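You operate a simulated robot arm through the tools that you are given. There is no shell and no other tool.

Carry out the task below with a simulated robot arm. There is one attempt and no reset: what you move stays moved.

Task
Change a filter without spoiling the soak: the white one marked 40 on port three, port one's to the tray.
Fine: start blower four, stop blower one; keep the spare air in the green and two filters seated. Set down upright: what you pick out, blue filter.

It is judged by the outcome, as a careful person would: the job done as asked, and still so three seconds after it is handed in. It fails if anything else is knocked over, pushed out of place, dropped, spilled or broken.

Robot
A 7-joint arm with a two-finger parallel gripper, fixed in place. Base frame: the origin is on the floor under the middle of its stand, x ahead of it, y to its left, z up. Units: cm, rad, N and s.
With the tool pointing down near the work surface it reaches from about 42 to 92 cm from the base axis. Its first joint turns from -2.496 to 2.496 rad. Payload 3 kg.
Tool frame: the origin (TCP) lies between the finger pads and is the grasp point; the fingertips stand 3 cm ahead of it; z points along the fingers, y is the line along which they close. The gripper opens to 9.4 cm. The fingers are 2.8 cm wide and 1 cm thick; the gripper's body (5 by 9.6 cm) begins 5.5 cm behind the TCP.
Orientation is told as [roll, pitch, yaw] about the base's x, y, z axes, in that order, counted from this pose: with the fingers straight down and closing along the base's y, the tool's x points along the base's -x, its y along +y and its z along -z.

Tools
- The arm moves only by the tool play_rows. Its argument "rows" is a list of rows, each an object of numbers (a shift or turn left out is 0, a gripper value left out holds the last): "tx", "ty", "tz": the shift along the base's x, y, z in units of 30 mm (1.0 is 30 mm); "ax", "ay", "az": the turn, a rotation vector about the base's x, y, z in units of 8 degrees (1.0 is 8 degrees); "claw": the finger opening in m, from 0 to 0.094. In form: [{"tx": .., "ty": .., "tz": .., "ax": .., "ay": .., "az": .., "claw": ..}, ...]. A call has 1 to 20 rows; each row shifts and turns the commanded pose from where the row before left it. A call with a number of a shift or a turn outside -1 to 1 is refused whole. Rows are played at 5 a second. More than 5 cm and 0.15 rad between two rows, or a gripper value outside its range, and nothing of the call is played. A pose out of reach is approached as far as the arm can. The call stops where the force on the tool passes 40 N (or 10 N more than at its start, if that is more) or the arm is blocked; 0.2 s more then pass. The fingers move at their own pace (about 7.2 cm/s each) and stop on an object; they squeeze with about 32 N. The grip force told is the motor's: it shows also when the fingers shut on nothing. Time passes only in rows, and 0.2 s behind the last, so rows that do not move let the fingers close. The reply holds the time, the measured pose of the TCP, the force on the tool along the base axes, the opening and the grip force, in the units named above and with some noise, with the torque about the TCP (base axes, N m) and any sound that the robot's microphone picked up.
- Cameras (640 x 400 px; columns grow to the right, rows downward): "scene" is fixed at [22.25, -50.19, 139.65]; the picture's right is [0.94, -0.34, 0.00], its down [-0.15, -0.42, -0.90] and it looks along [0.31, 0.84, -0.44] (base axes); focal length 330 px, centre (320, 200). "wrist" rides on the gripper at [7.6, 1.4, -10.3] in the tool frame; the picture's right is [-0.18, 0.98, 0.00], its down [-0.75, -0.14, -0.64] and it looks along [-0.63, -0.12, 0.77] (tool axes); focal length 243 px, centre (320, 200). There is no depth. A picture from a camera that has moved, and an enlarged one, comes with that camera's place and axes in the base frame and with its lens.
- grab_frame(camera): a new picture of that camera. It takes no simulated time.
- enlarge(camera, box): a new picture of the part [left, top, right, bottom] of that camera's present view, enlarged. It takes no simulated time.
- job_done(): hands the job in; it is judged then, once.

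Nothing tells you positions but the pictures and the camera data. Unless the task says otherwise, let go and move clear before handing in.

The tools are called after ">>>" as name(argument=value, ...) on one line, values as JSON. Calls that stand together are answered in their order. play_rows: Moves the arm, as the interface text tells. Its arguments: {"type":"object","properties":{"rows":{"type":"array","items":{"type":"object","properties":{"tx":{"type":"number"},"ty":{"type":"number"},"tz":{"type":"number"},"ax":{"type":"number"},"ay":{"type":"number"},"az":{"type":"number"},"claw":{"type":"number"}}}}},"required":["rows"]} The other tools are called the same way: grab_frame (camera) takes a picture; enlarge (camera, box) takes an enlarged picture of a part of a camera's view; job_done () hands the job in.

At the start:

```text
t: 0.0
tool_pos: [52.47, 29.14, 118.63]
tool_rot: [0.0, -0.001, 0.001]
ft_force: [0.0, -0.3, -1.5]
moment: [0.01, -0.02, 0.01]
finger_gap: 9.41
finger_force: 0.1
```

scene: 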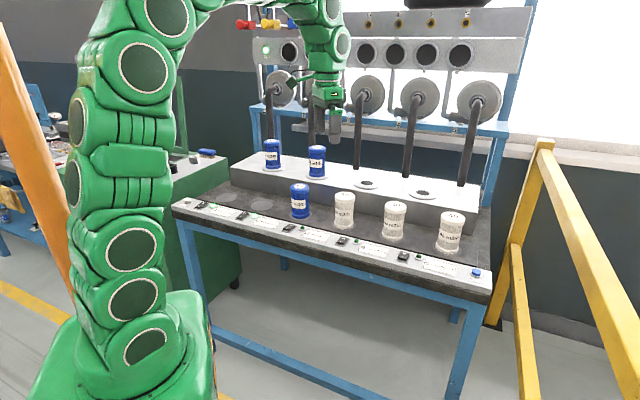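
wrist: 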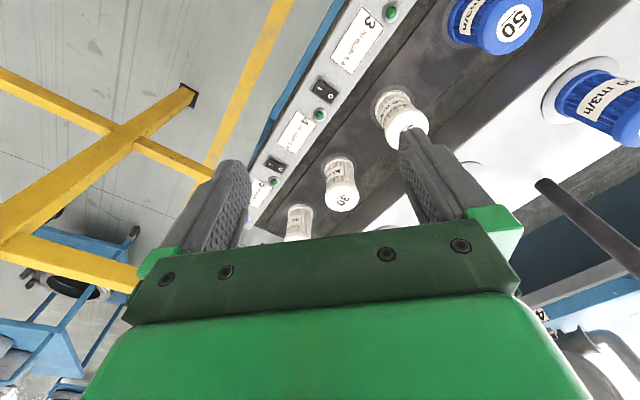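

I see a bench with blue and white filters, a row of ports with hoses, and a row of switches along the front edge. I'll take closer looks before moving anything.

>>> enlarge(camera="scene", box=[160, 120, 340, 240])

>>> enlarge(camera="scene", box=[320, 160, 500, 300])

>>> enlarge(camera="scene", box=[220, 0, 540, 180])

>>> enlarge(camera="wrist", box=[240, 0, 440, 240])

>>> enlarge(camera="wrist", box=[420, 0, 640, 150])

```text
3.33 times, centred on (250, 180) of scene
camera zoom: at [22.25, -50.19, 139.65], right [0.94, -0.34, 0.0], down [-0.15, -0.42, -0.9], along [0.31, 0.84, -0.44], focal length 1099 px, centre (553, 267)
```

zoom: 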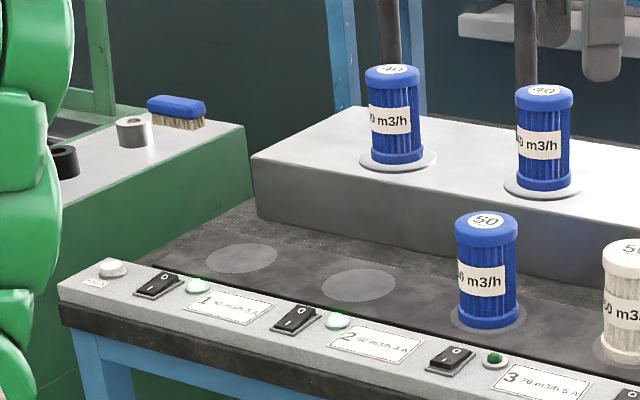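

```text
2.86 times, centred on (410, 230) of scene
camera zoom: at [22.25, -50.19, 139.65], right [0.94, -0.34, 0.0], down [-0.15, -0.42, -0.9], along [0.31, 0.84, -0.44], focal length 942 px, centre (63, 114)
```

zoom: 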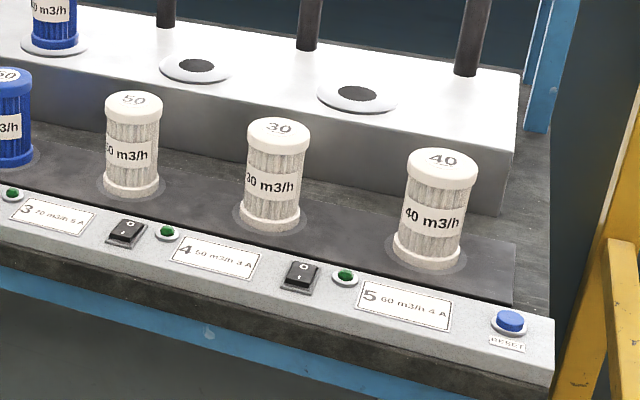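

```text
2.00 times, centred on (380, 90) of scene
camera zoom: at [22.25, -50.19, 139.65], right [0.94, -0.34, 0.0], down [-0.15, -0.42, -0.9], along [0.31, 0.84, -0.44], focal length 659 px, centre (200, 420)
```

zoom: 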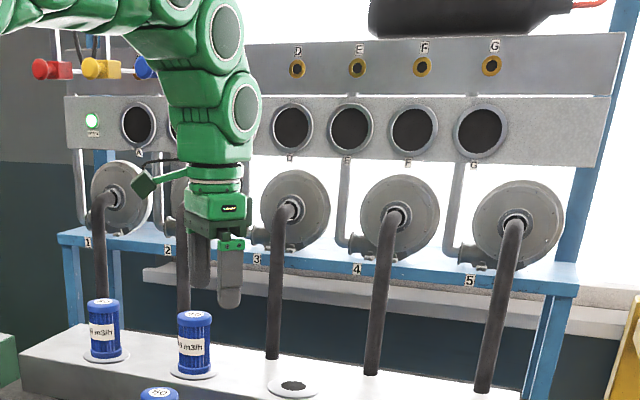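

```text
1.67 times, centred on (340, 120) of wrist
camera zoom: at [45.01, 30.49, 128.94], right [0.18, 0.98, 0.0], down [0.75, -0.14, 0.64], along [0.63, -0.12, -0.77], focal length 404 px, centre (287, 333)
```

zoom: 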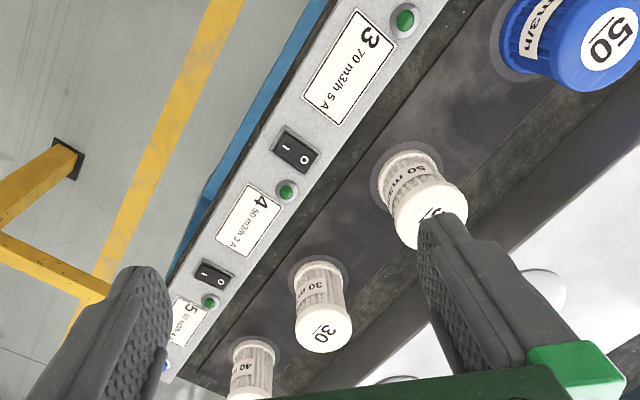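

```text
2.67 times, centred on (530, 75) of wrist
camera zoom: at [45.01, 30.49, 128.94], right [0.18, 0.98, 0.0], down [0.75, -0.14, 0.64], along [0.63, -0.12, -0.77], focal length 647 px, centre (-240, 533)
```

zoom: 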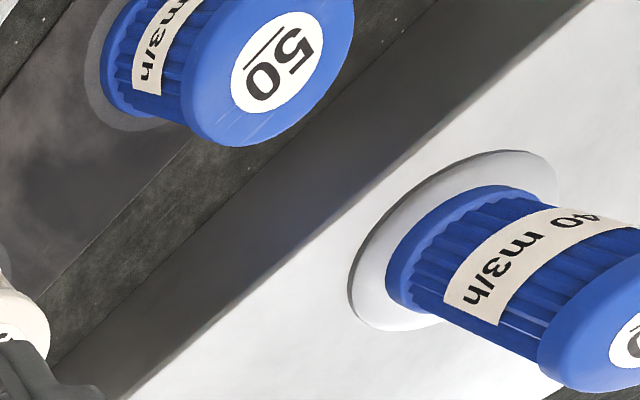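

The ports look to be on the grey box, with blue 40s seated on ports one and two and two empty flanges. The spare filters stand in a row on the front tray, and I want to read the labels and find the spare-air gauge.

>>> enlarge(camera="scene", box=[165, 190, 245, 240])

>>> enlarge(camera="scene", box=[235, 200, 315, 250])

>>> enlarge(camera="scene", box=[280, 210, 400, 285])

>>> enlarge(camera="scene", box=[390, 230, 500, 300])

>>> enlarge(camera="scene", box=[220, 0, 320, 62])

>>> enlarge(camera="scene", box=[240, 30, 320, 80])

>>> enlarge(camera="scene", box=[340, 0, 500, 100])

>>> enlarge(camera="scene", box=[0, 80, 80, 230])

>>> enlarge(camera="scene", box=[150, 120, 250, 182])

```text
8.00 times, centred on (205, 215) of scene
camera zoom: at [22.25, -50.19, 139.65], right [0.94, -0.34, 0.0], down [-0.15, -0.42, -0.9], along [0.31, 0.84, -0.44], focal length 2638 px, centre (1240, 80)
```

zoom: 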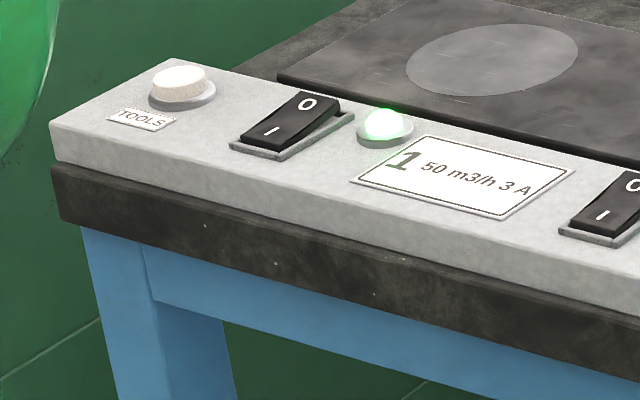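

```text
8.00 times, centred on (275, 225) of scene
camera zoom: at [22.25, -50.19, 139.65], right [0.94, -0.34, 0.0], down [-0.15, -0.42, -0.9], along [0.31, 0.84, -0.44], focal length 2638 px, centre (680, 0)
```

zoom: 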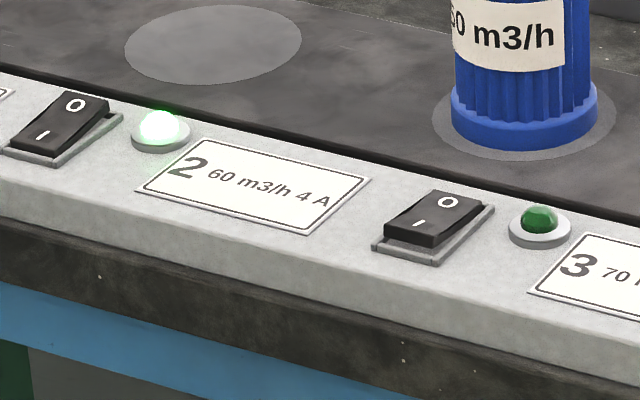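

```text
5.33 times, centred on (340, 248) of scene
camera zoom: at [22.25, -50.19, 139.65], right [0.94, -0.34, 0.0], down [-0.15, -0.42, -0.9], along [0.31, 0.84, -0.44], focal length 1758 px, centre (213, -53)
```

zoom: 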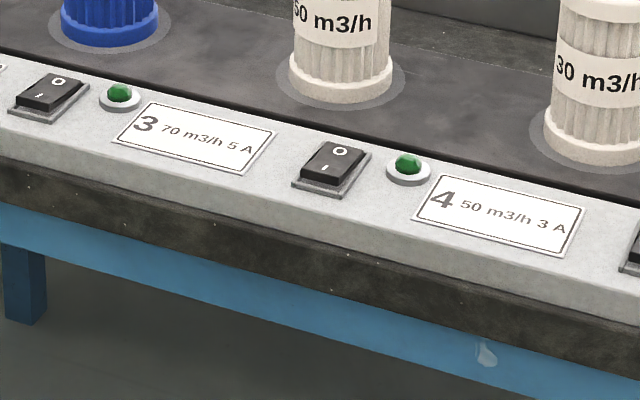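

```text
5.71 times, centred on (445, 265) of scene
camera zoom: at [22.25, -50.19, 139.65], right [0.94, -0.34, 0.0], down [-0.15, -0.42, -0.9], along [0.31, 0.84, -0.44], focal length 1884 px, centre (-394, -171)
```

zoom: 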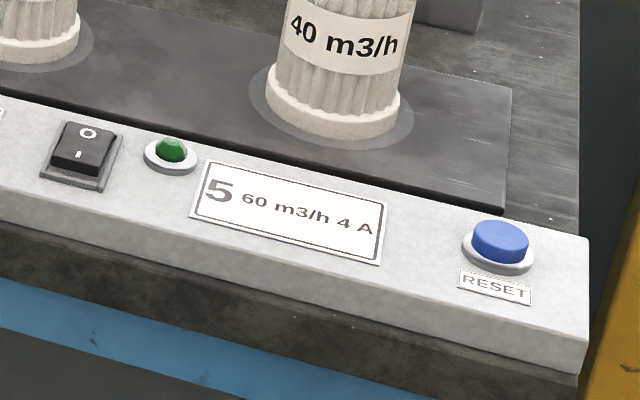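

```text
6.40 times, centred on (270, 31) of scene
camera zoom: at [22.25, -50.19, 139.65], right [0.94, -0.34, 0.0], down [-0.15, -0.42, -0.9], along [0.31, 0.84, -0.44], focal length 2110 px, centre (640, 1282)
```

zoom: 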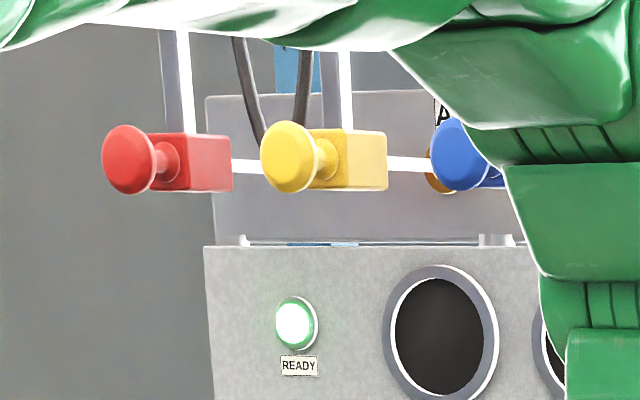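

```text
8.00 times, centred on (280, 55) of scene
camera zoom: at [22.25, -50.19, 139.65], right [0.94, -0.34, 0.0], down [-0.15, -0.42, -0.9], along [0.31, 0.84, -0.44], focal length 2638 px, centre (640, 1360)
```

zoom: 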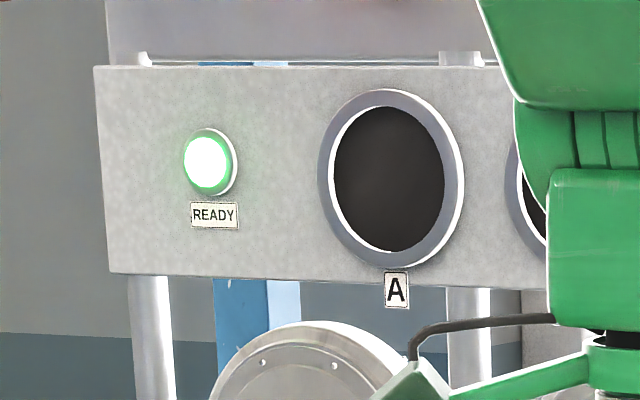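

```text
4.00 times, centred on (420, 50) of scene
camera zoom: at [22.25, -50.19, 139.65], right [0.94, -0.34, 0.0], down [-0.15, -0.42, -0.9], along [0.31, 0.84, -0.44], focal length 1319 px, centre (-80, 800)
```

zoom: 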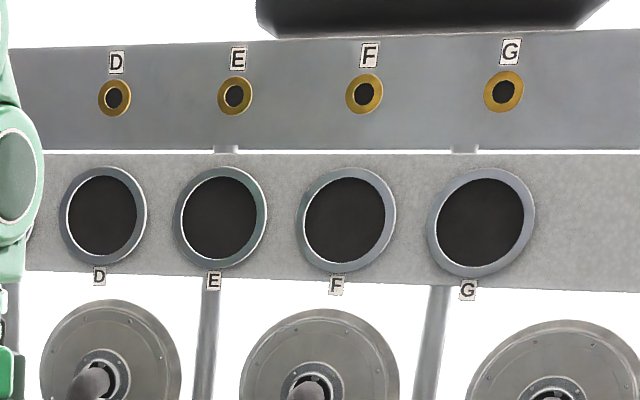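

```text
2.67 times, centred on (40, 155) of scene
camera zoom: at [22.25, -50.19, 139.65], right [0.94, -0.34, 0.0], down [-0.15, -0.42, -0.9], along [0.31, 0.84, -0.44], focal length 879 px, centre (1067, 320)
```

zoom: 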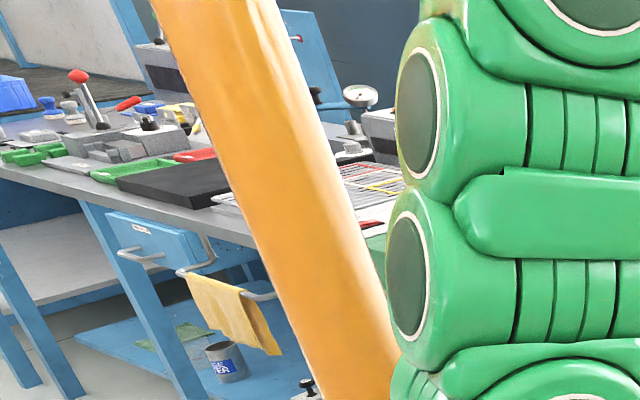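

```text
6.40 times, centred on (200, 151) of scene
camera zoom: at [22.25, -50.19, 139.65], right [0.94, -0.34, 0.0], down [-0.15, -0.42, -0.9], along [0.31, 0.84, -0.44], focal length 2110 px, centre (1088, 514)
```

zoom: 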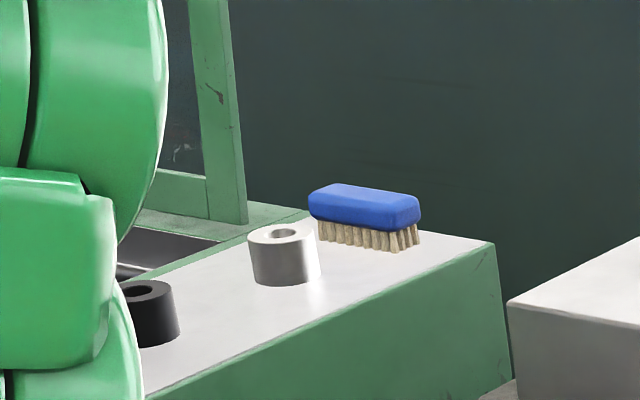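

The blower labels read 1: 50 m³/h 3 A (on), 2: 60 m³/h 4 A (on), 3: 70 m³/h 5 A, 4: 50 m³/h 3 A and 5: 60 m³/h 4 A (all off). The spare-air gauge may be hidden behind the arm, so I'll turn the wrist camera toward the back panel.

>>> play_rows(rows=[{"az": 1}, {"az": 1}, {"az": 1}, {"az": 1}, {"az": 1}, {"az": 1}, {"az": 1}, {"ax": 0.707, "ay": -0.707}, {"ax": 0.707, "ay": -0.707}, {"ax": 0.707, "ay": -0.707}, {"ax": 0.707, "ay": -0.707}])

>>> grab_frame(camera="wrist")

>>> grab_frame(camera="scene")

```text
t: 2.4
tool_pos: [52.59, 28.99, 118.7]
tool_rot: [-0.119, -0.547, 1.014]
ft_force: [0.1, -0.6, -0.2]
moment: [0.03, 0.01, 0.02]
finger_gap: 9.41
finger_force: 0.1
```

```text
taken
camera wrist: at [44.23, 20.51, 123.29], right [-0.71, 0.7, 0.0], down [0.21, 0.22, 0.95], along [0.67, 0.68, -0.31], focal length 243 px, centre (320, 200)
```

wrist: 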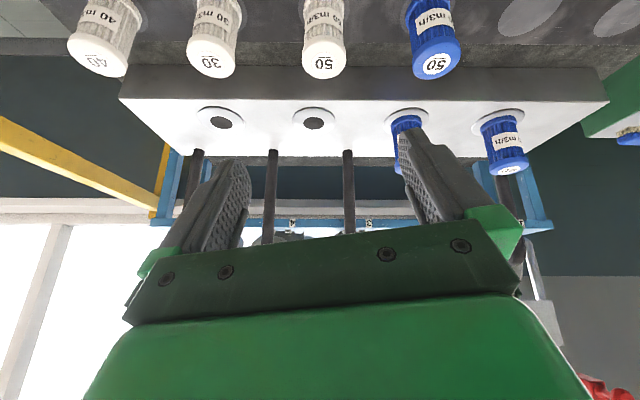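

```text
taken
```

scene: 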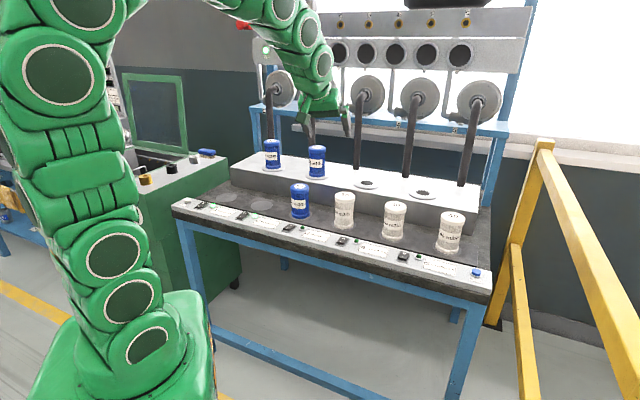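

The back box with four ports is visible, but the gauge still isn't. I'll swing the arm left, clear of the bench, so the scene camera sees the whole panel.

>>> play_rows(rows=[{"tx": -1, "ty": 0.7, "tz": 0.3}, {"tx": -1, "ty": 0.7, "tz": 0.3}, {"tx": -1, "ty": 0.7}, {"tx": -1, "ty": 0.7}, {"tx": -1, "ty": 0.7}, {"tx": -1, "ty": 0.7}, {"tx": -1, "ty": 0.7}, {"tx": -1, "ty": 0.7}, {"tx": -1, "ty": 0.7}, {"tx": -1, "ty": 0.7}])

>>> grab_frame(camera="wrist")

>>> grab_frame(camera="scene")

```text
t: 4.1
tool_pos: [27.92, 45.93, 121.26]
tool_rot: [0.259, -0.508, 0.847]
ft_force: [-0.5, 0.4, 0.8]
moment: [0.0, -0.03, -0.02]
finger_gap: 9.4
finger_force: 0.0
stopped in row 8: the arm was blocked; the commanded pose is now the measured one
```

```text
taken
camera wrist: at [21.2, 36.3, 126.54], right [-0.69, 0.66, 0.31], down [0.47, 0.08, 0.88], along [0.55, 0.75, -0.36], focal length 243 px, centre (320, 200)
```

wrist: 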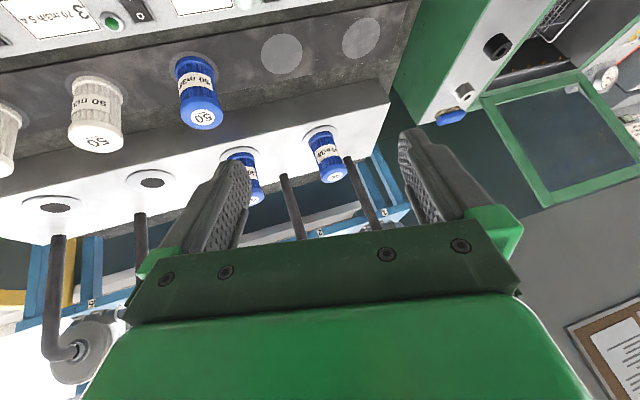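

```text
taken
```

scene: 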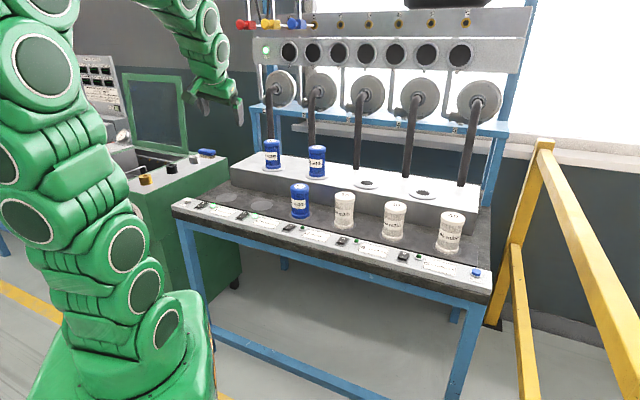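

The arm reached a joint limit, but the panel is now clear. A notice board on the wall has also come into view, so I'll read both.

>>> enlarge(camera="scene", box=[230, 0, 390, 100])

>>> enlarge(camera="scene", box=[250, 50, 410, 150])

>>> enlarge(camera="wrist", box=[540, 280, 640, 400])

>>> enlarge(camera="wrist", box=[0, 0, 400, 250])

>>> enlarge(camera="scene", box=[60, 40, 240, 200])

>>> enlarge(camera="scene", box=[380, 0, 540, 100])

```text
4.00 times, centred on (310, 50) of scene
camera zoom: at [22.25, -50.19, 139.65], right [0.94, -0.34, 0.0], down [-0.15, -0.42, -0.9], along [0.31, 0.84, -0.44], focal length 1319 px, centre (360, 800)
```

zoom: 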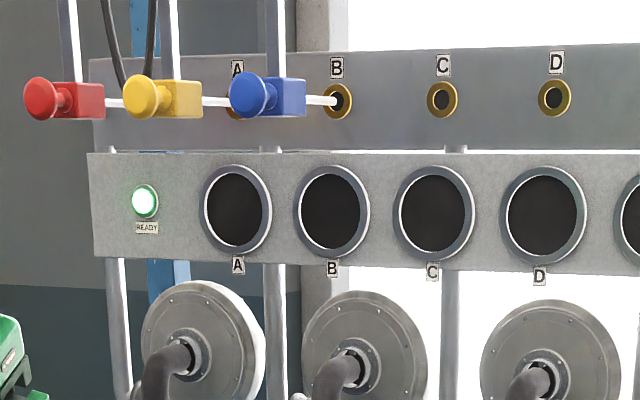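

```text
4.00 times, centred on (330, 100) of scene
camera zoom: at [22.25, -50.19, 139.65], right [0.94, -0.34, 0.0], down [-0.15, -0.42, -0.9], along [0.31, 0.84, -0.44], focal length 1319 px, centre (280, 600)
```

zoom: 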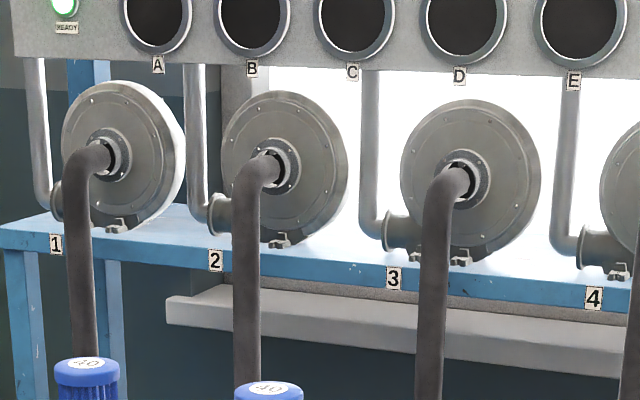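

```text
3.33 times, centred on (590, 340) of wrist
camera zoom: at [21.2, 36.3, 126.54], right [-0.69, 0.66, 0.31], down [0.47, 0.08, 0.88], along [0.55, 0.75, -0.36], focal length 809 px, centre (-580, -267)
```

zoom: 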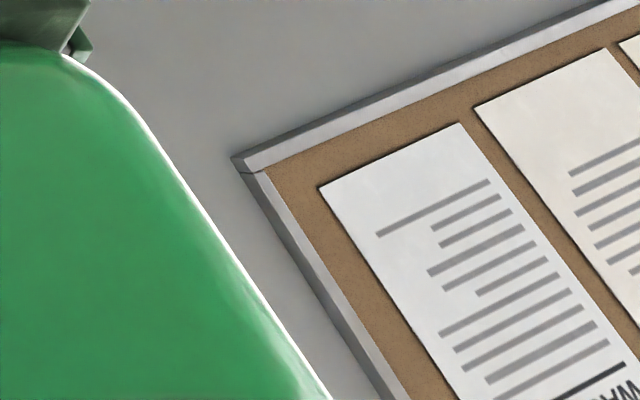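

```text
1.60 times, centred on (200, 125) of wrist
camera zoom: at [21.2, 36.3, 126.54], right [-0.69, 0.66, 0.31], down [0.47, 0.08, 0.88], along [0.55, 0.75, -0.36], focal length 388 px, centre (512, 320)
```

zoom: 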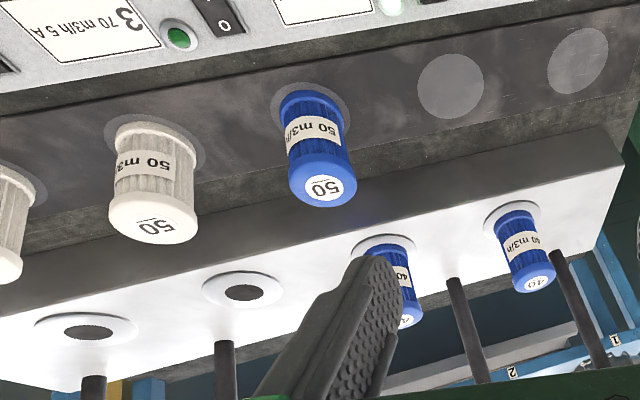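

```text
2.50 times, centred on (150, 120) of scene
camera zoom: at [22.25, -50.19, 139.65], right [0.94, -0.34, 0.0], down [-0.15, -0.42, -0.9], along [0.31, 0.84, -0.44], focal length 824 px, centre (745, 400)
```

zoom: 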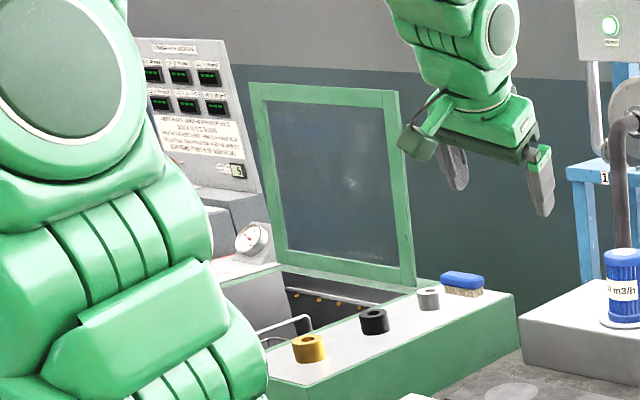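

```text
4.00 times, centred on (460, 50) of scene
camera zoom: at [22.25, -50.19, 139.65], right [0.94, -0.34, 0.0], down [-0.15, -0.42, -0.9], along [0.31, 0.84, -0.44], focal length 1319 px, centre (-240, 800)
```

zoom: 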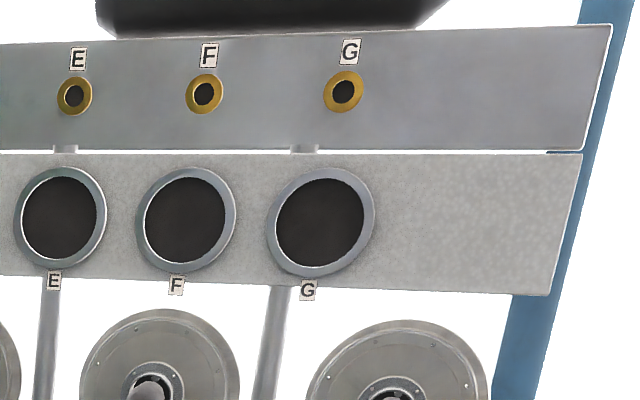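

There's an instrument panel at the left with displays, text and a dial. I'll zoom in on that.

>>> enlarge(camera="scene", box=[75, 50, 135, 88])

>>> enlarge(camera="scene", box=[75, 80, 135, 118])

>>> enlarge(camera="scene", box=[100, 100, 180, 150])

```text
10.53 times, centred on (105, 69) of scene
camera zoom: at [22.25, -50.19, 139.65], right [0.94, -0.34, 0.0], down [-0.15, -0.42, -0.9], along [0.31, 0.84, -0.44], focal length 3471 px, centre (2583, 1579)
```

zoom: 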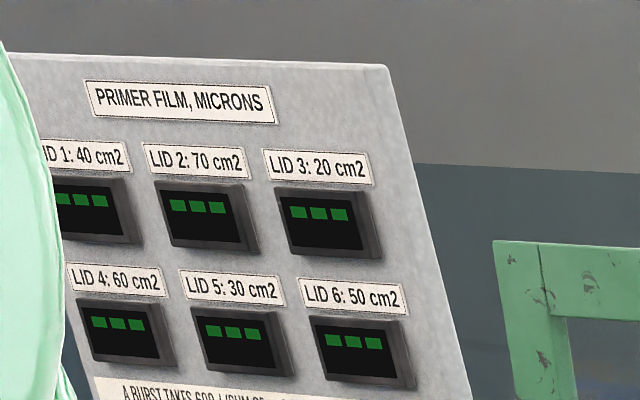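

```text
10.53 times, centred on (105, 99) of scene
camera zoom: at [22.25, -50.19, 139.65], right [0.94, -0.34, 0.0], down [-0.15, -0.42, -0.9], along [0.31, 0.84, -0.44], focal length 3471 px, centre (2583, 1263)
```

zoom: 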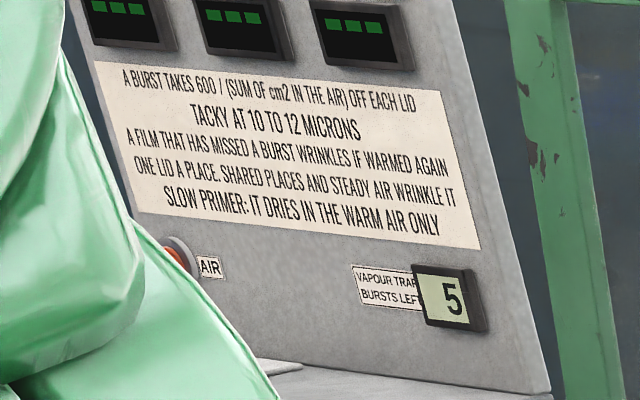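

```text
8.00 times, centred on (140, 125) of scene
camera zoom: at [22.25, -50.19, 139.65], right [0.94, -0.34, 0.0], down [-0.15, -0.42, -0.9], along [0.31, 0.84, -0.44], focal length 2638 px, centre (1760, 800)
```

zoom: 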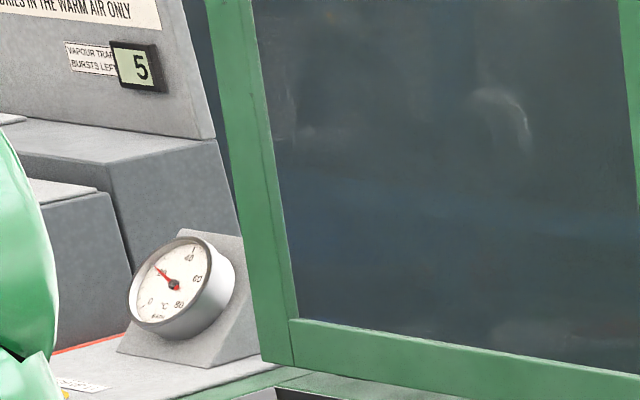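

That panel belongs to a different job (primer film). I'll keep looking for the spare-air gauge in the remaining parts of the view.

>>> enlarge(camera="scene", box=[390, 0, 550, 60])

>>> enlarge(camera="scene", box=[180, 300, 500, 400])

>>> enlarge(camera="scene", box=[440, 60, 640, 200])

>>> enlarge(camera="scene", box=[230, 130, 390, 230])

>>> enlarge(camera="scene", box=[340, 150, 500, 250])

>>> enlarge(camera="wrist", box=[440, 0, 640, 125])

```text
4.00 times, centred on (470, 30) of scene
camera zoom: at [22.25, -50.19, 139.65], right [0.94, -0.34, 0.0], down [-0.15, -0.42, -0.9], along [0.31, 0.84, -0.44], focal length 1319 px, centre (-280, 880)
```

zoom: 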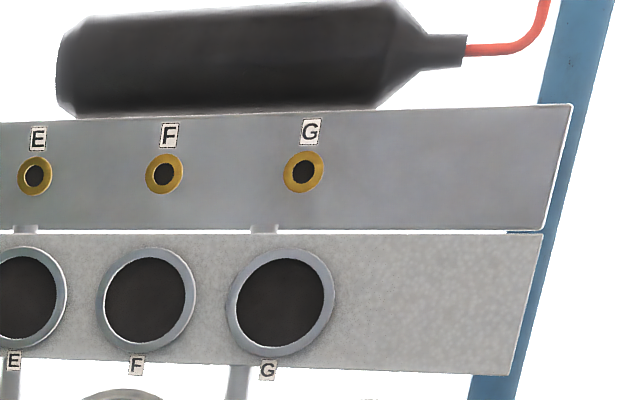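

```text
2.00 times, centred on (340, 350) of scene
camera zoom: at [22.25, -50.19, 139.65], right [0.94, -0.34, 0.0], down [-0.15, -0.42, -0.9], along [0.31, 0.84, -0.44], focal length 659 px, centre (280, -100)
```

zoom: 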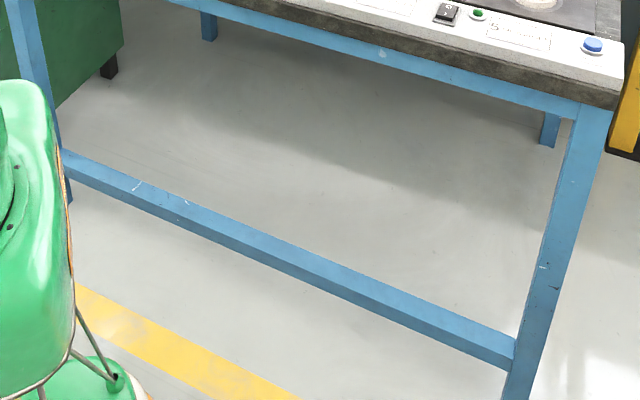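

```text
2.86 times, centred on (540, 130) of scene
camera zoom: at [22.25, -50.19, 139.65], right [0.94, -0.34, 0.0], down [-0.15, -0.42, -0.9], along [0.31, 0.84, -0.44], focal length 942 px, centre (-309, 400)
```

zoom: 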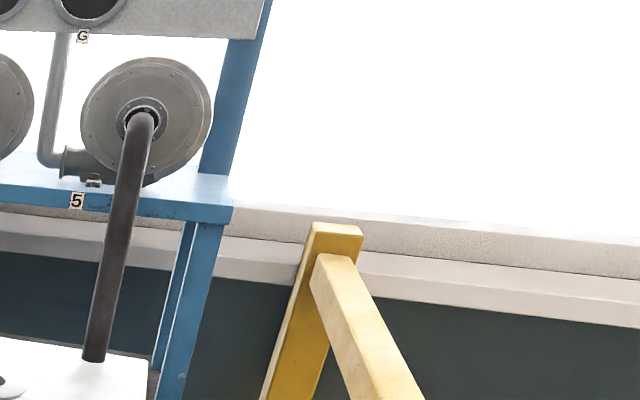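

```text
4.00 times, centred on (310, 180) of scene
camera zoom: at [22.25, -50.19, 139.65], right [0.94, -0.34, 0.0], down [-0.15, -0.42, -0.9], along [0.31, 0.84, -0.44], focal length 1319 px, centre (360, 280)
```

zoom: 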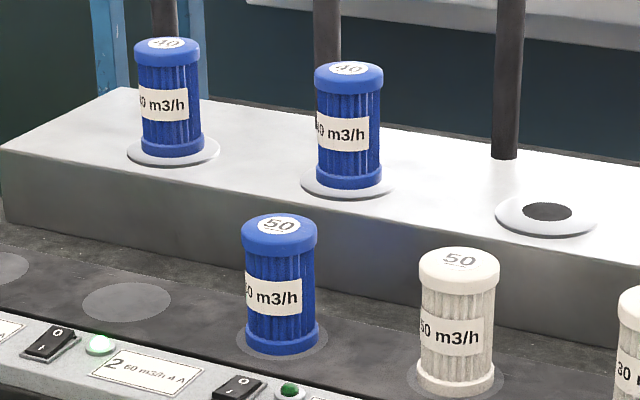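

```text
4.00 times, centred on (420, 200) of scene
camera zoom: at [22.25, -50.19, 139.65], right [0.94, -0.34, 0.0], down [-0.15, -0.42, -0.9], along [0.31, 0.84, -0.44], focal length 1319 px, centre (-80, 200)
```

zoom: 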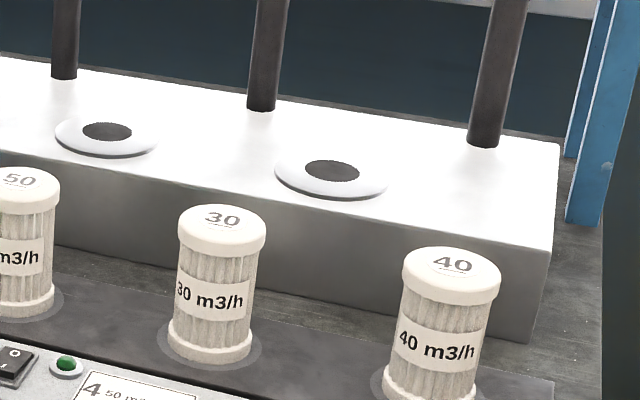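

```text
3.20 times, centred on (540, 62) of wrist
camera zoom: at [21.2, 36.3, 126.54], right [-0.69, 0.66, 0.31], down [0.47, 0.08, 0.88], along [0.55, 0.75, -0.36], focal length 776 px, centre (-384, 640)
```

zoom: 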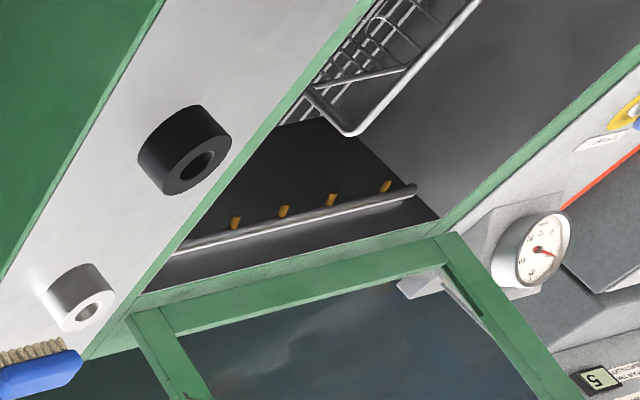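

The gauge still isn't visible. I'll bring the arm back to the middle, level the tool, and look up at the back wall with the wrist camera.

>>> play_rows(rows=[{"tx": 1, "ty": -0.5}, {"tx": 1, "ty": -0.5}, {"tx": 1, "ty": -0.5}, {"tx": 1, "ty": -0.3}, {"tx": 1, "ty": -0.1}, {"tx": 0.5, "ax": -0.54, "ay": -0.61, "az": -0.45}, {"ax": -0.54, "ay": -0.61, "az": -0.45}, {"ax": 0.749, "ay": -0.662}, {"ax": 0.749, "ay": -0.662}, {"ax": 0.749, "ay": -0.662}, {"ax": 0.749, "ay": -0.662}, {"ax": 0.749, "ay": -0.662}])

>>> grab_frame(camera="wrist")

>>> grab_frame(camera="scene")

```text
t: 6.7
tool_pos: [44.4, 40.11, 121.67]
tool_rot: [-0.016, -1.219, 0.863]
ft_force: [0.4, 0.6, 0.3]
moment: [-0.02, -0.01, -0.01]
finger_gap: 9.4
finger_force: 0.2
```

```text
taken
camera wrist: at [35.22, 31.9, 118.08], right [-0.69, 0.7, 0.17], down [-0.13, -0.35, 0.93], along [0.71, 0.62, 0.33], focal length 243 px, centre (320, 200)
```

wrist: 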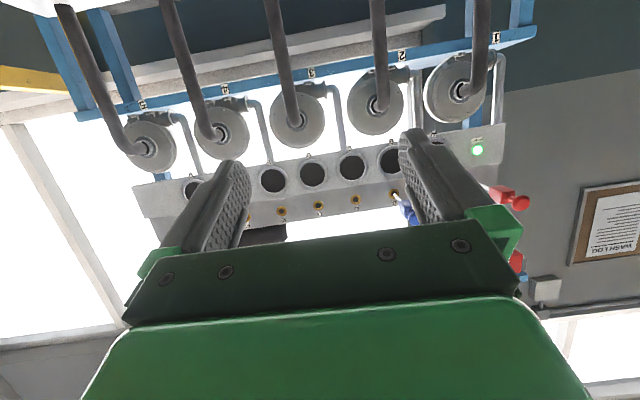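

```text
taken
```

scene: 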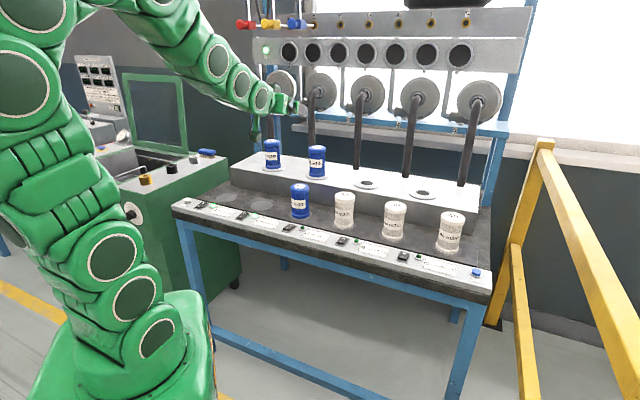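

Here's the wall with a "WASH LOG" board and more fixtures. I'll zoom in on those and on the rest of the panel.

>>> enlarge(camera="wrist", box=[440, 120, 640, 320])

>>> enlarge(camera="wrist", box=[120, 60, 440, 250])

>>> enlarge(camera="scene", box=[60, 40, 240, 240])

```text
2.00 times, centred on (540, 220) of wrist
camera zoom: at [35.22, 31.9, 118.08], right [-0.69, 0.7, 0.17], down [-0.13, -0.35, 0.93], along [0.71, 0.62, 0.33], focal length 485 px, centre (-120, 160)
```

zoom: 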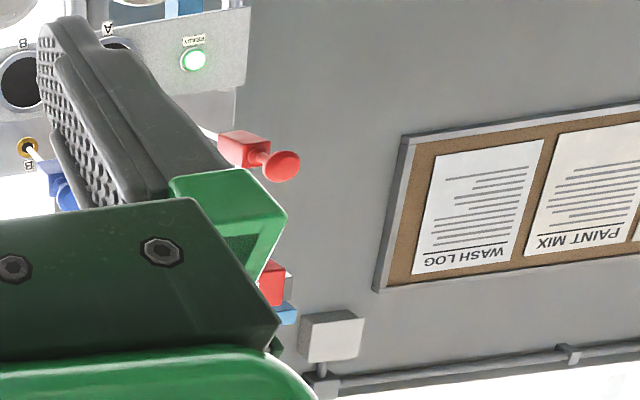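

```text
2.00 times, centred on (280, 155) of wrist
camera zoom: at [35.22, 31.9, 118.08], right [-0.69, 0.7, 0.17], down [-0.13, -0.35, 0.93], along [0.71, 0.62, 0.33], focal length 485 px, centre (400, 290)
```

zoom: 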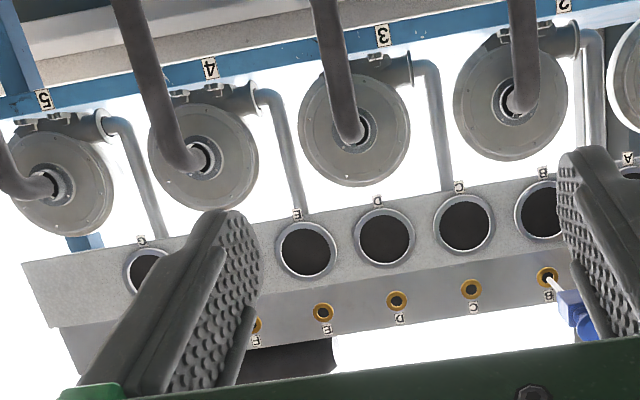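

```text
2.00 times, centred on (150, 140) of scene
camera zoom: at [22.25, -50.19, 139.65], right [0.94, -0.34, 0.0], down [-0.15, -0.42, -0.9], along [0.31, 0.84, -0.44], focal length 659 px, centre (660, 320)
```

zoom: 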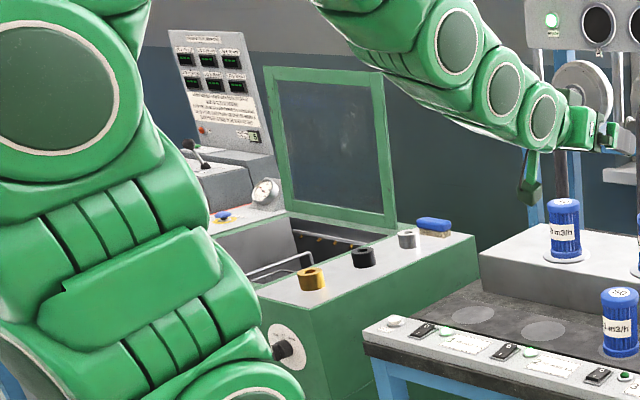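

I'll swing the arm around to the left, keeping it clear of everything, to see the rest of the walls.

>>> play_rows(rows=[{"tx": -0.671, "ty": 0.71, "az": 0.35}, {"tx": -0.705, "ty": 0.676, "az": 0.35}, {"tx": -0.737, "ty": 0.641, "az": 0.35}, {"tx": -0.768, "ty": 0.604, "az": 0.35}, {"tx": -0.796, "ty": 0.566, "az": 0.35}, {"tx": -0.823, "ty": 0.526, "az": 0.35}, {"tx": -0.848, "ty": 0.486, "az": 0.35}, {"tx": -0.87, "ty": 0.443, "az": 0.35}, {"tx": -0.891, "ty": 0.4, "az": 0.35}, {"tx": -0.91, "ty": 0.356, "az": 0.35}])

>>> grab_frame(camera="wrist")

```text
t: 8.9
tool_pos: [20.46, 56.1, 121.86]
tool_rot: [-0.018, -1.218, 1.351]
ft_force: [0.3, 0.2, -0.1]
moment: [0.03, 0.0, -0.02]
finger_gap: 9.38
finger_force: 0.0
```

```text
taken
camera wrist: at [16.18, 44.57, 118.17], right [-0.94, 0.29, 0.17], down [0.05, -0.36, 0.93], along [0.33, 0.88, 0.33], focal length 243 px, centre (320, 200)
```

wrist: 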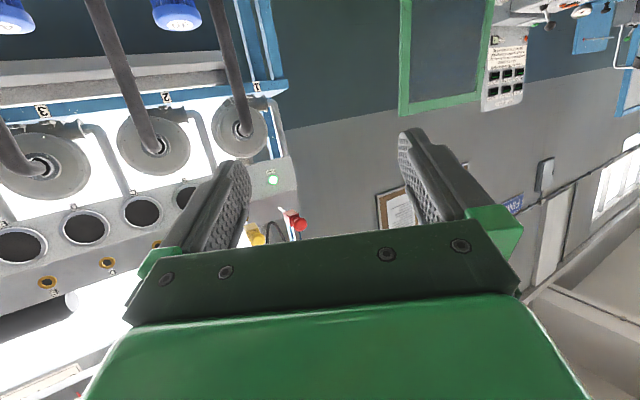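

Something like a sign or scale shows at the bottom-left of this inverted view, above the panel. I'll zoom in on it.

>>> enlarge(camera="wrist", box=[0, 280, 140, 400])

>>> enlarge(camera="wrist", box=[440, 0, 640, 125])

>>> enlarge(camera="wrist", box=[480, 120, 640, 300])

```text
3.33 times, centred on (70, 340) of wrist
camera zoom: at [16.18, 44.57, 118.17], right [-0.94, 0.29, 0.17], down [0.05, -0.36, 0.93], along [0.33, 0.88, 0.33], focal length 809 px, centre (1153, -267)
```

zoom: 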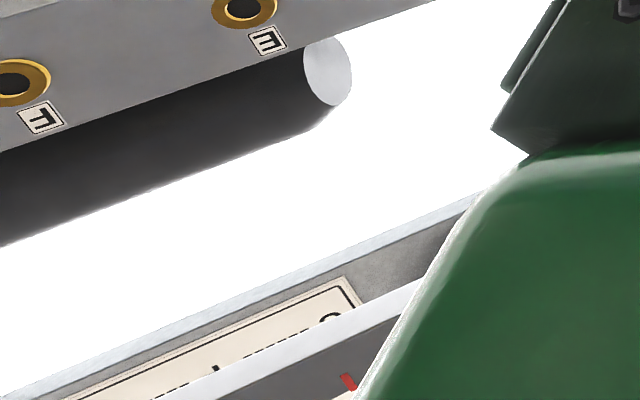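

```text
3.20 times, centred on (540, 62) of wrist
camera zoom: at [16.18, 44.57, 118.17], right [-0.94, 0.29, 0.17], down [0.05, -0.36, 0.93], along [0.33, 0.88, 0.33], focal length 776 px, centre (-384, 640)
```

zoom: 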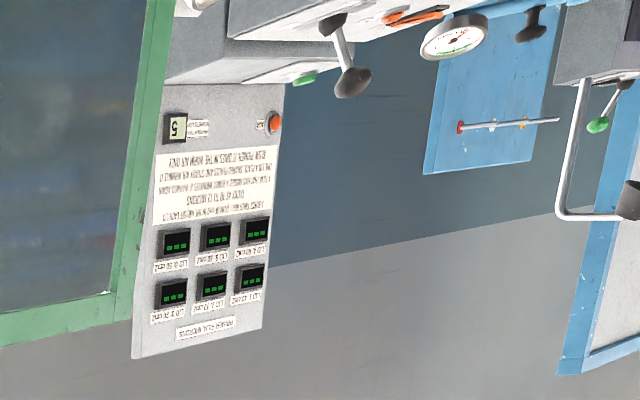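

```text
2.22 times, centred on (560, 210) of wrist
camera zoom: at [16.18, 44.57, 118.17], right [-0.94, 0.29, 0.17], down [0.05, -0.36, 0.93], along [0.33, 0.88, 0.33], focal length 539 px, centre (-213, 178)
```

zoom: 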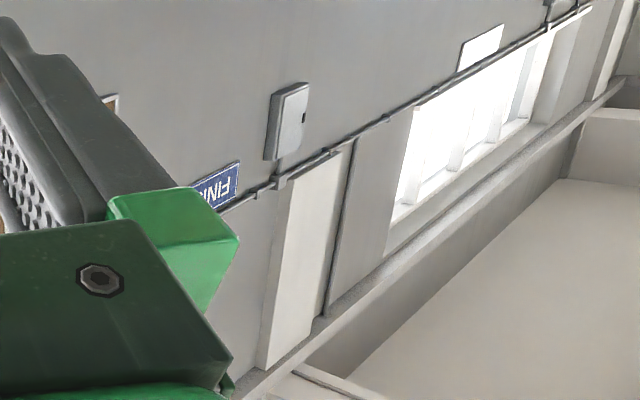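

There's a board with text and a red pointer above the blower panel. I'll tilt the tool up further to see it.

>>> play_rows(rows=[{"ax": 0.976, "ay": -0.218}, {"ax": 0.976, "ay": -0.218}, {"ax": 0.976, "ay": -0.218}, {"ax": 0.976, "ay": -0.218}])

>>> grab_frame(camera="wrist")

```text
t: 9.9
tool_pos: [22.31, 60.93, 125.69]
tool_rot: [3.136, -1.435, -1.802]
ft_force: [0.1, 0.9, -1.0]
moment: [-0.03, 0.02, -0.01]
finger_gap: 9.42
finger_force: 0.1
out of reach, approached as far as the arm can: row 2, 3, 4
```

```text
taken
camera wrist: at [18.81, 52.38, 116.7], right [-0.96, 0.21, 0.18], down [-0.04, -0.75, 0.66], along [0.27, 0.63, 0.73], focal length 243 px, centre (320, 200)
```

wrist: 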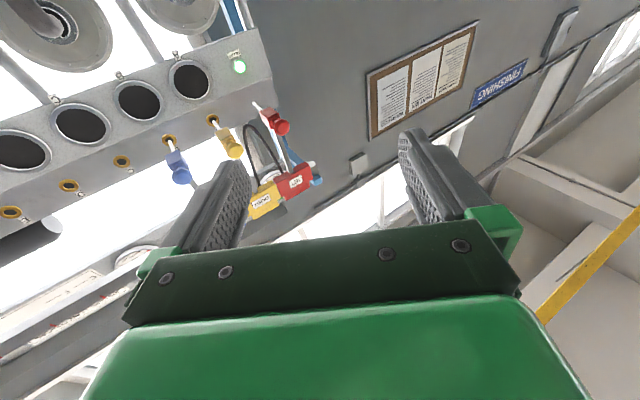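

Now the overhead board is partly in view; I'll enlarge it.

>>> enlarge(camera="wrist", box=[0, 230, 180, 400])

>>> enlarge(camera="wrist", box=[140, 80, 340, 240])

>>> enlarge(camera="wrist", box=[350, 0, 550, 140])

```text
2.35 times, centred on (90, 315) of wrist
camera zoom: at [18.81, 52.38, 116.7], right [-0.96, 0.21, 0.18], down [-0.04, -0.75, 0.66], along [0.27, 0.63, 0.73], focal length 571 px, centre (861, -71)
```

zoom: 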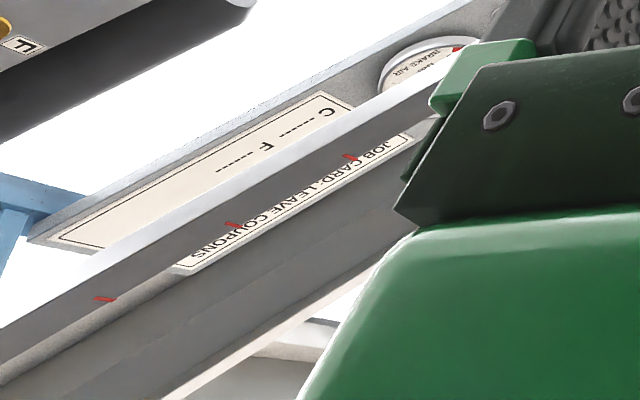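

```text
2.50 times, centred on (240, 160) of wrist
camera zoom: at [18.81, 52.38, 116.7], right [-0.96, 0.21, 0.18], down [-0.04, -0.75, 0.66], along [0.27, 0.63, 0.73], focal length 606 px, centre (520, 300)
```

zoom: 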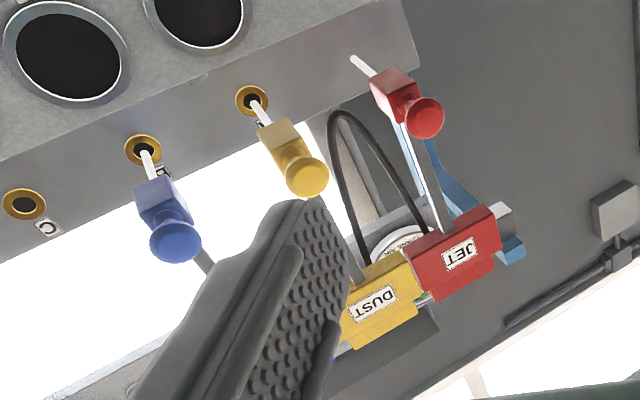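

```text
2.86 times, centred on (450, 70) of wrist
camera zoom: at [18.81, 52.38, 116.7], right [-0.96, 0.21, 0.18], down [-0.04, -0.75, 0.66], along [0.27, 0.63, 0.73], focal length 693 px, centre (-51, 571)
```

zoom: 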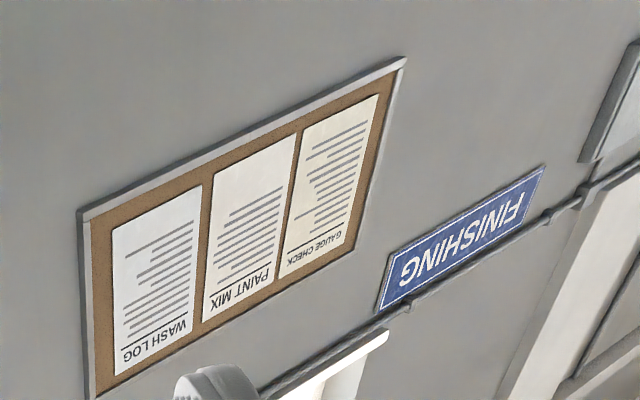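

The overhead board carries gauges, but the gripper hides it. I'll roll the tool 90° so the camera gets a clear vertical view of that wall.

>>> play_rows(rows=[{"tx": 0.1, "ty": -0.4, "ax": -0.209, "ay": -0.905, "az": -0.128}, {"tx": 0.1, "ty": -0.4, "ax": -0.209, "ay": -0.905, "az": -0.128}, {"tx": 0.1, "ty": -0.4, "ax": -0.209, "ay": -0.905, "az": -0.128}, {"tx": 0.1, "ty": -0.4, "ax": -0.209, "ay": -0.905, "az": -0.128}, {"tx": 0.1, "ty": -0.4, "ax": -0.209, "ay": -0.905, "az": -0.128}, {"tx": 0.1, "ty": -0.4, "ax": -0.209, "ay": -0.905, "az": -0.128}, {"ax": -0.209, "ay": -0.905, "az": -0.128}, {"ax": -0.209, "ay": -0.905, "az": -0.128}, {"ax": -0.209, "ay": -0.905, "az": -0.128}, {"ax": -0.209, "ay": -0.905, "az": -0.128}, {"ax": -0.209, "ay": -0.905, "az": -0.128}, {"ax": -0.209, "ay": -0.905, "az": -0.128}])

>>> grab_frame(camera="wrist")

```text
t: 12.5
tool_pos: [20.98, 54.64, 134.99]
tool_rot: [-1.749, -0.179, 2.951]
ft_force: [0.3, 0.1, 0.8]
moment: [-0.02, 0.0, -0.04]
finger_gap: 9.37
finger_force: 0.0
out of reach, approached as far as the arm can: row 1, 2, 3, 4, 5, 6
```

```text
taken
camera wrist: at [25.89, 43.6, 130.5], right [-0.31, 0.24, -0.92], down [-0.85, -0.51, 0.16], along [-0.43, 0.83, 0.36], focal length 243 px, centre (320, 200)
```

wrist: 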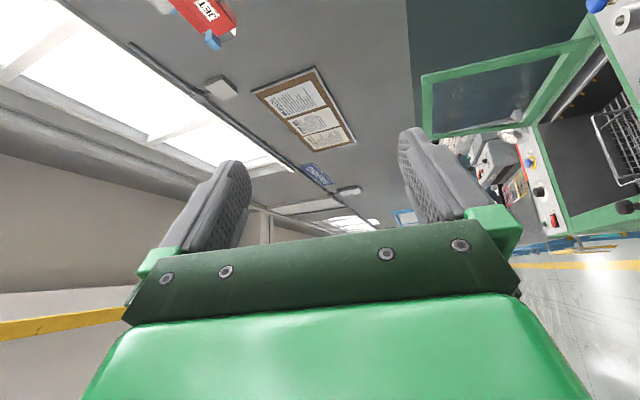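

The camera now looks left, so I'll swing the arm back right along an arc to bring the overhead board into its clear half.

>>> play_rows(rows=[{"tx": 0.912, "ty": -0.377, "az": -0.3625}, {"tx": 0.892, "ty": -0.423, "az": -0.3625}, {"tx": 0.869, "ty": -0.467, "az": -0.3625}, {"tx": 0.845, "ty": -0.511, "az": -0.3625}, {"tx": 0.818, "ty": -0.553, "az": -0.3625}, {"tx": 0.789, "ty": -0.593, "az": -0.3625}, {"tx": 0.758, "ty": -0.632, "az": -0.3625}, {"tx": 0.725, "ty": -0.67, "az": -0.3625}, {"tx": 0.69, "ty": -0.706, "az": -0.3625}, {"tx": 0.653, "ty": -0.74, "az": -0.3625}, {"tx": 0.615, "ty": -0.772, "az": -0.3625}, {"tx": 0.575, "ty": -0.802, "az": -0.3625}, {"tx": 0.534, "ty": -0.83, "az": -0.3625}, {"tx": 0.491, "ty": -0.856, "az": -0.3625}, {"tx": 0.447, "ty": -0.88, "az": -0.3625}, {"tx": 0.402, "ty": -0.901, "az": -0.3625}, {"tx": 0.356, "ty": -0.921, "az": -0.3625}])

>>> grab_frame(camera="wrist")

```text
t: 16.1
tool_pos: [54.06, 22.27, 137.02]
tool_rot: [-1.716, -0.066, 2.061]
ft_force: [-0.1, 1.0, -0.5]
moment: [0.02, -0.01, -0.02]
finger_gap: 9.4
finger_force: 0.1
out of reach, approached as far as the arm can: row 2, 5, 7, 8, 11, 13, 15, 17
```

```text
taken
camera wrist: at [48.82, 11.09, 133.58], right [0.01, 0.29, -0.96], down [-0.93, 0.35, 0.1], along [0.36, 0.89, 0.27], focal length 243 px, centre (320, 200)
```

wrist: 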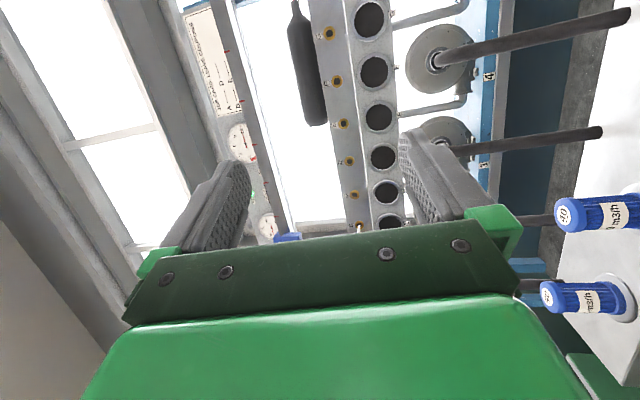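

Now I can see an overhead board with text and gauges (image is rotated 90°). Let me enlarge it.

>>> enlarge(camera="wrist", box=[160, 0, 320, 125])

>>> enlarge(camera="wrist", box=[200, 110, 300, 250])

```text
3.20 times, centred on (240, 62) of wrist
camera zoom: at [48.82, 11.09, 133.58], right [0.01, 0.29, -0.96], down [-0.93, 0.35, 0.1], along [0.36, 0.89, 0.27], focal length 776 px, centre (576, 640)
```

zoom: 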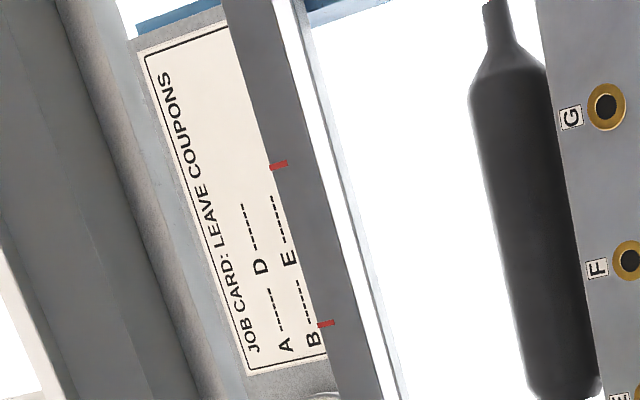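

```text
2.86 times, centred on (250, 180) of wrist
camera zoom: at [48.82, 11.09, 133.58], right [0.01, 0.29, -0.96], down [-0.93, 0.35, 0.1], along [0.36, 0.89, 0.27], focal length 693 px, centre (520, 257)
```

zoom: 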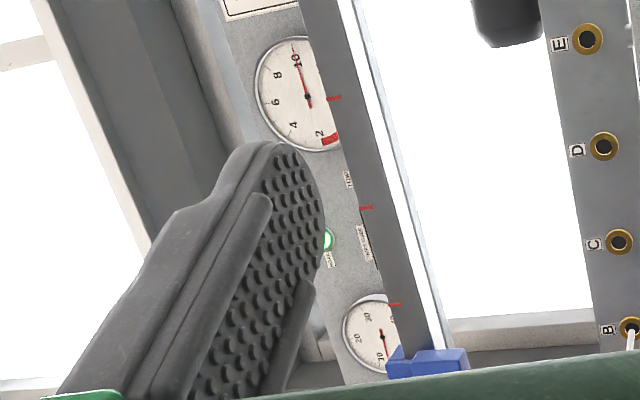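

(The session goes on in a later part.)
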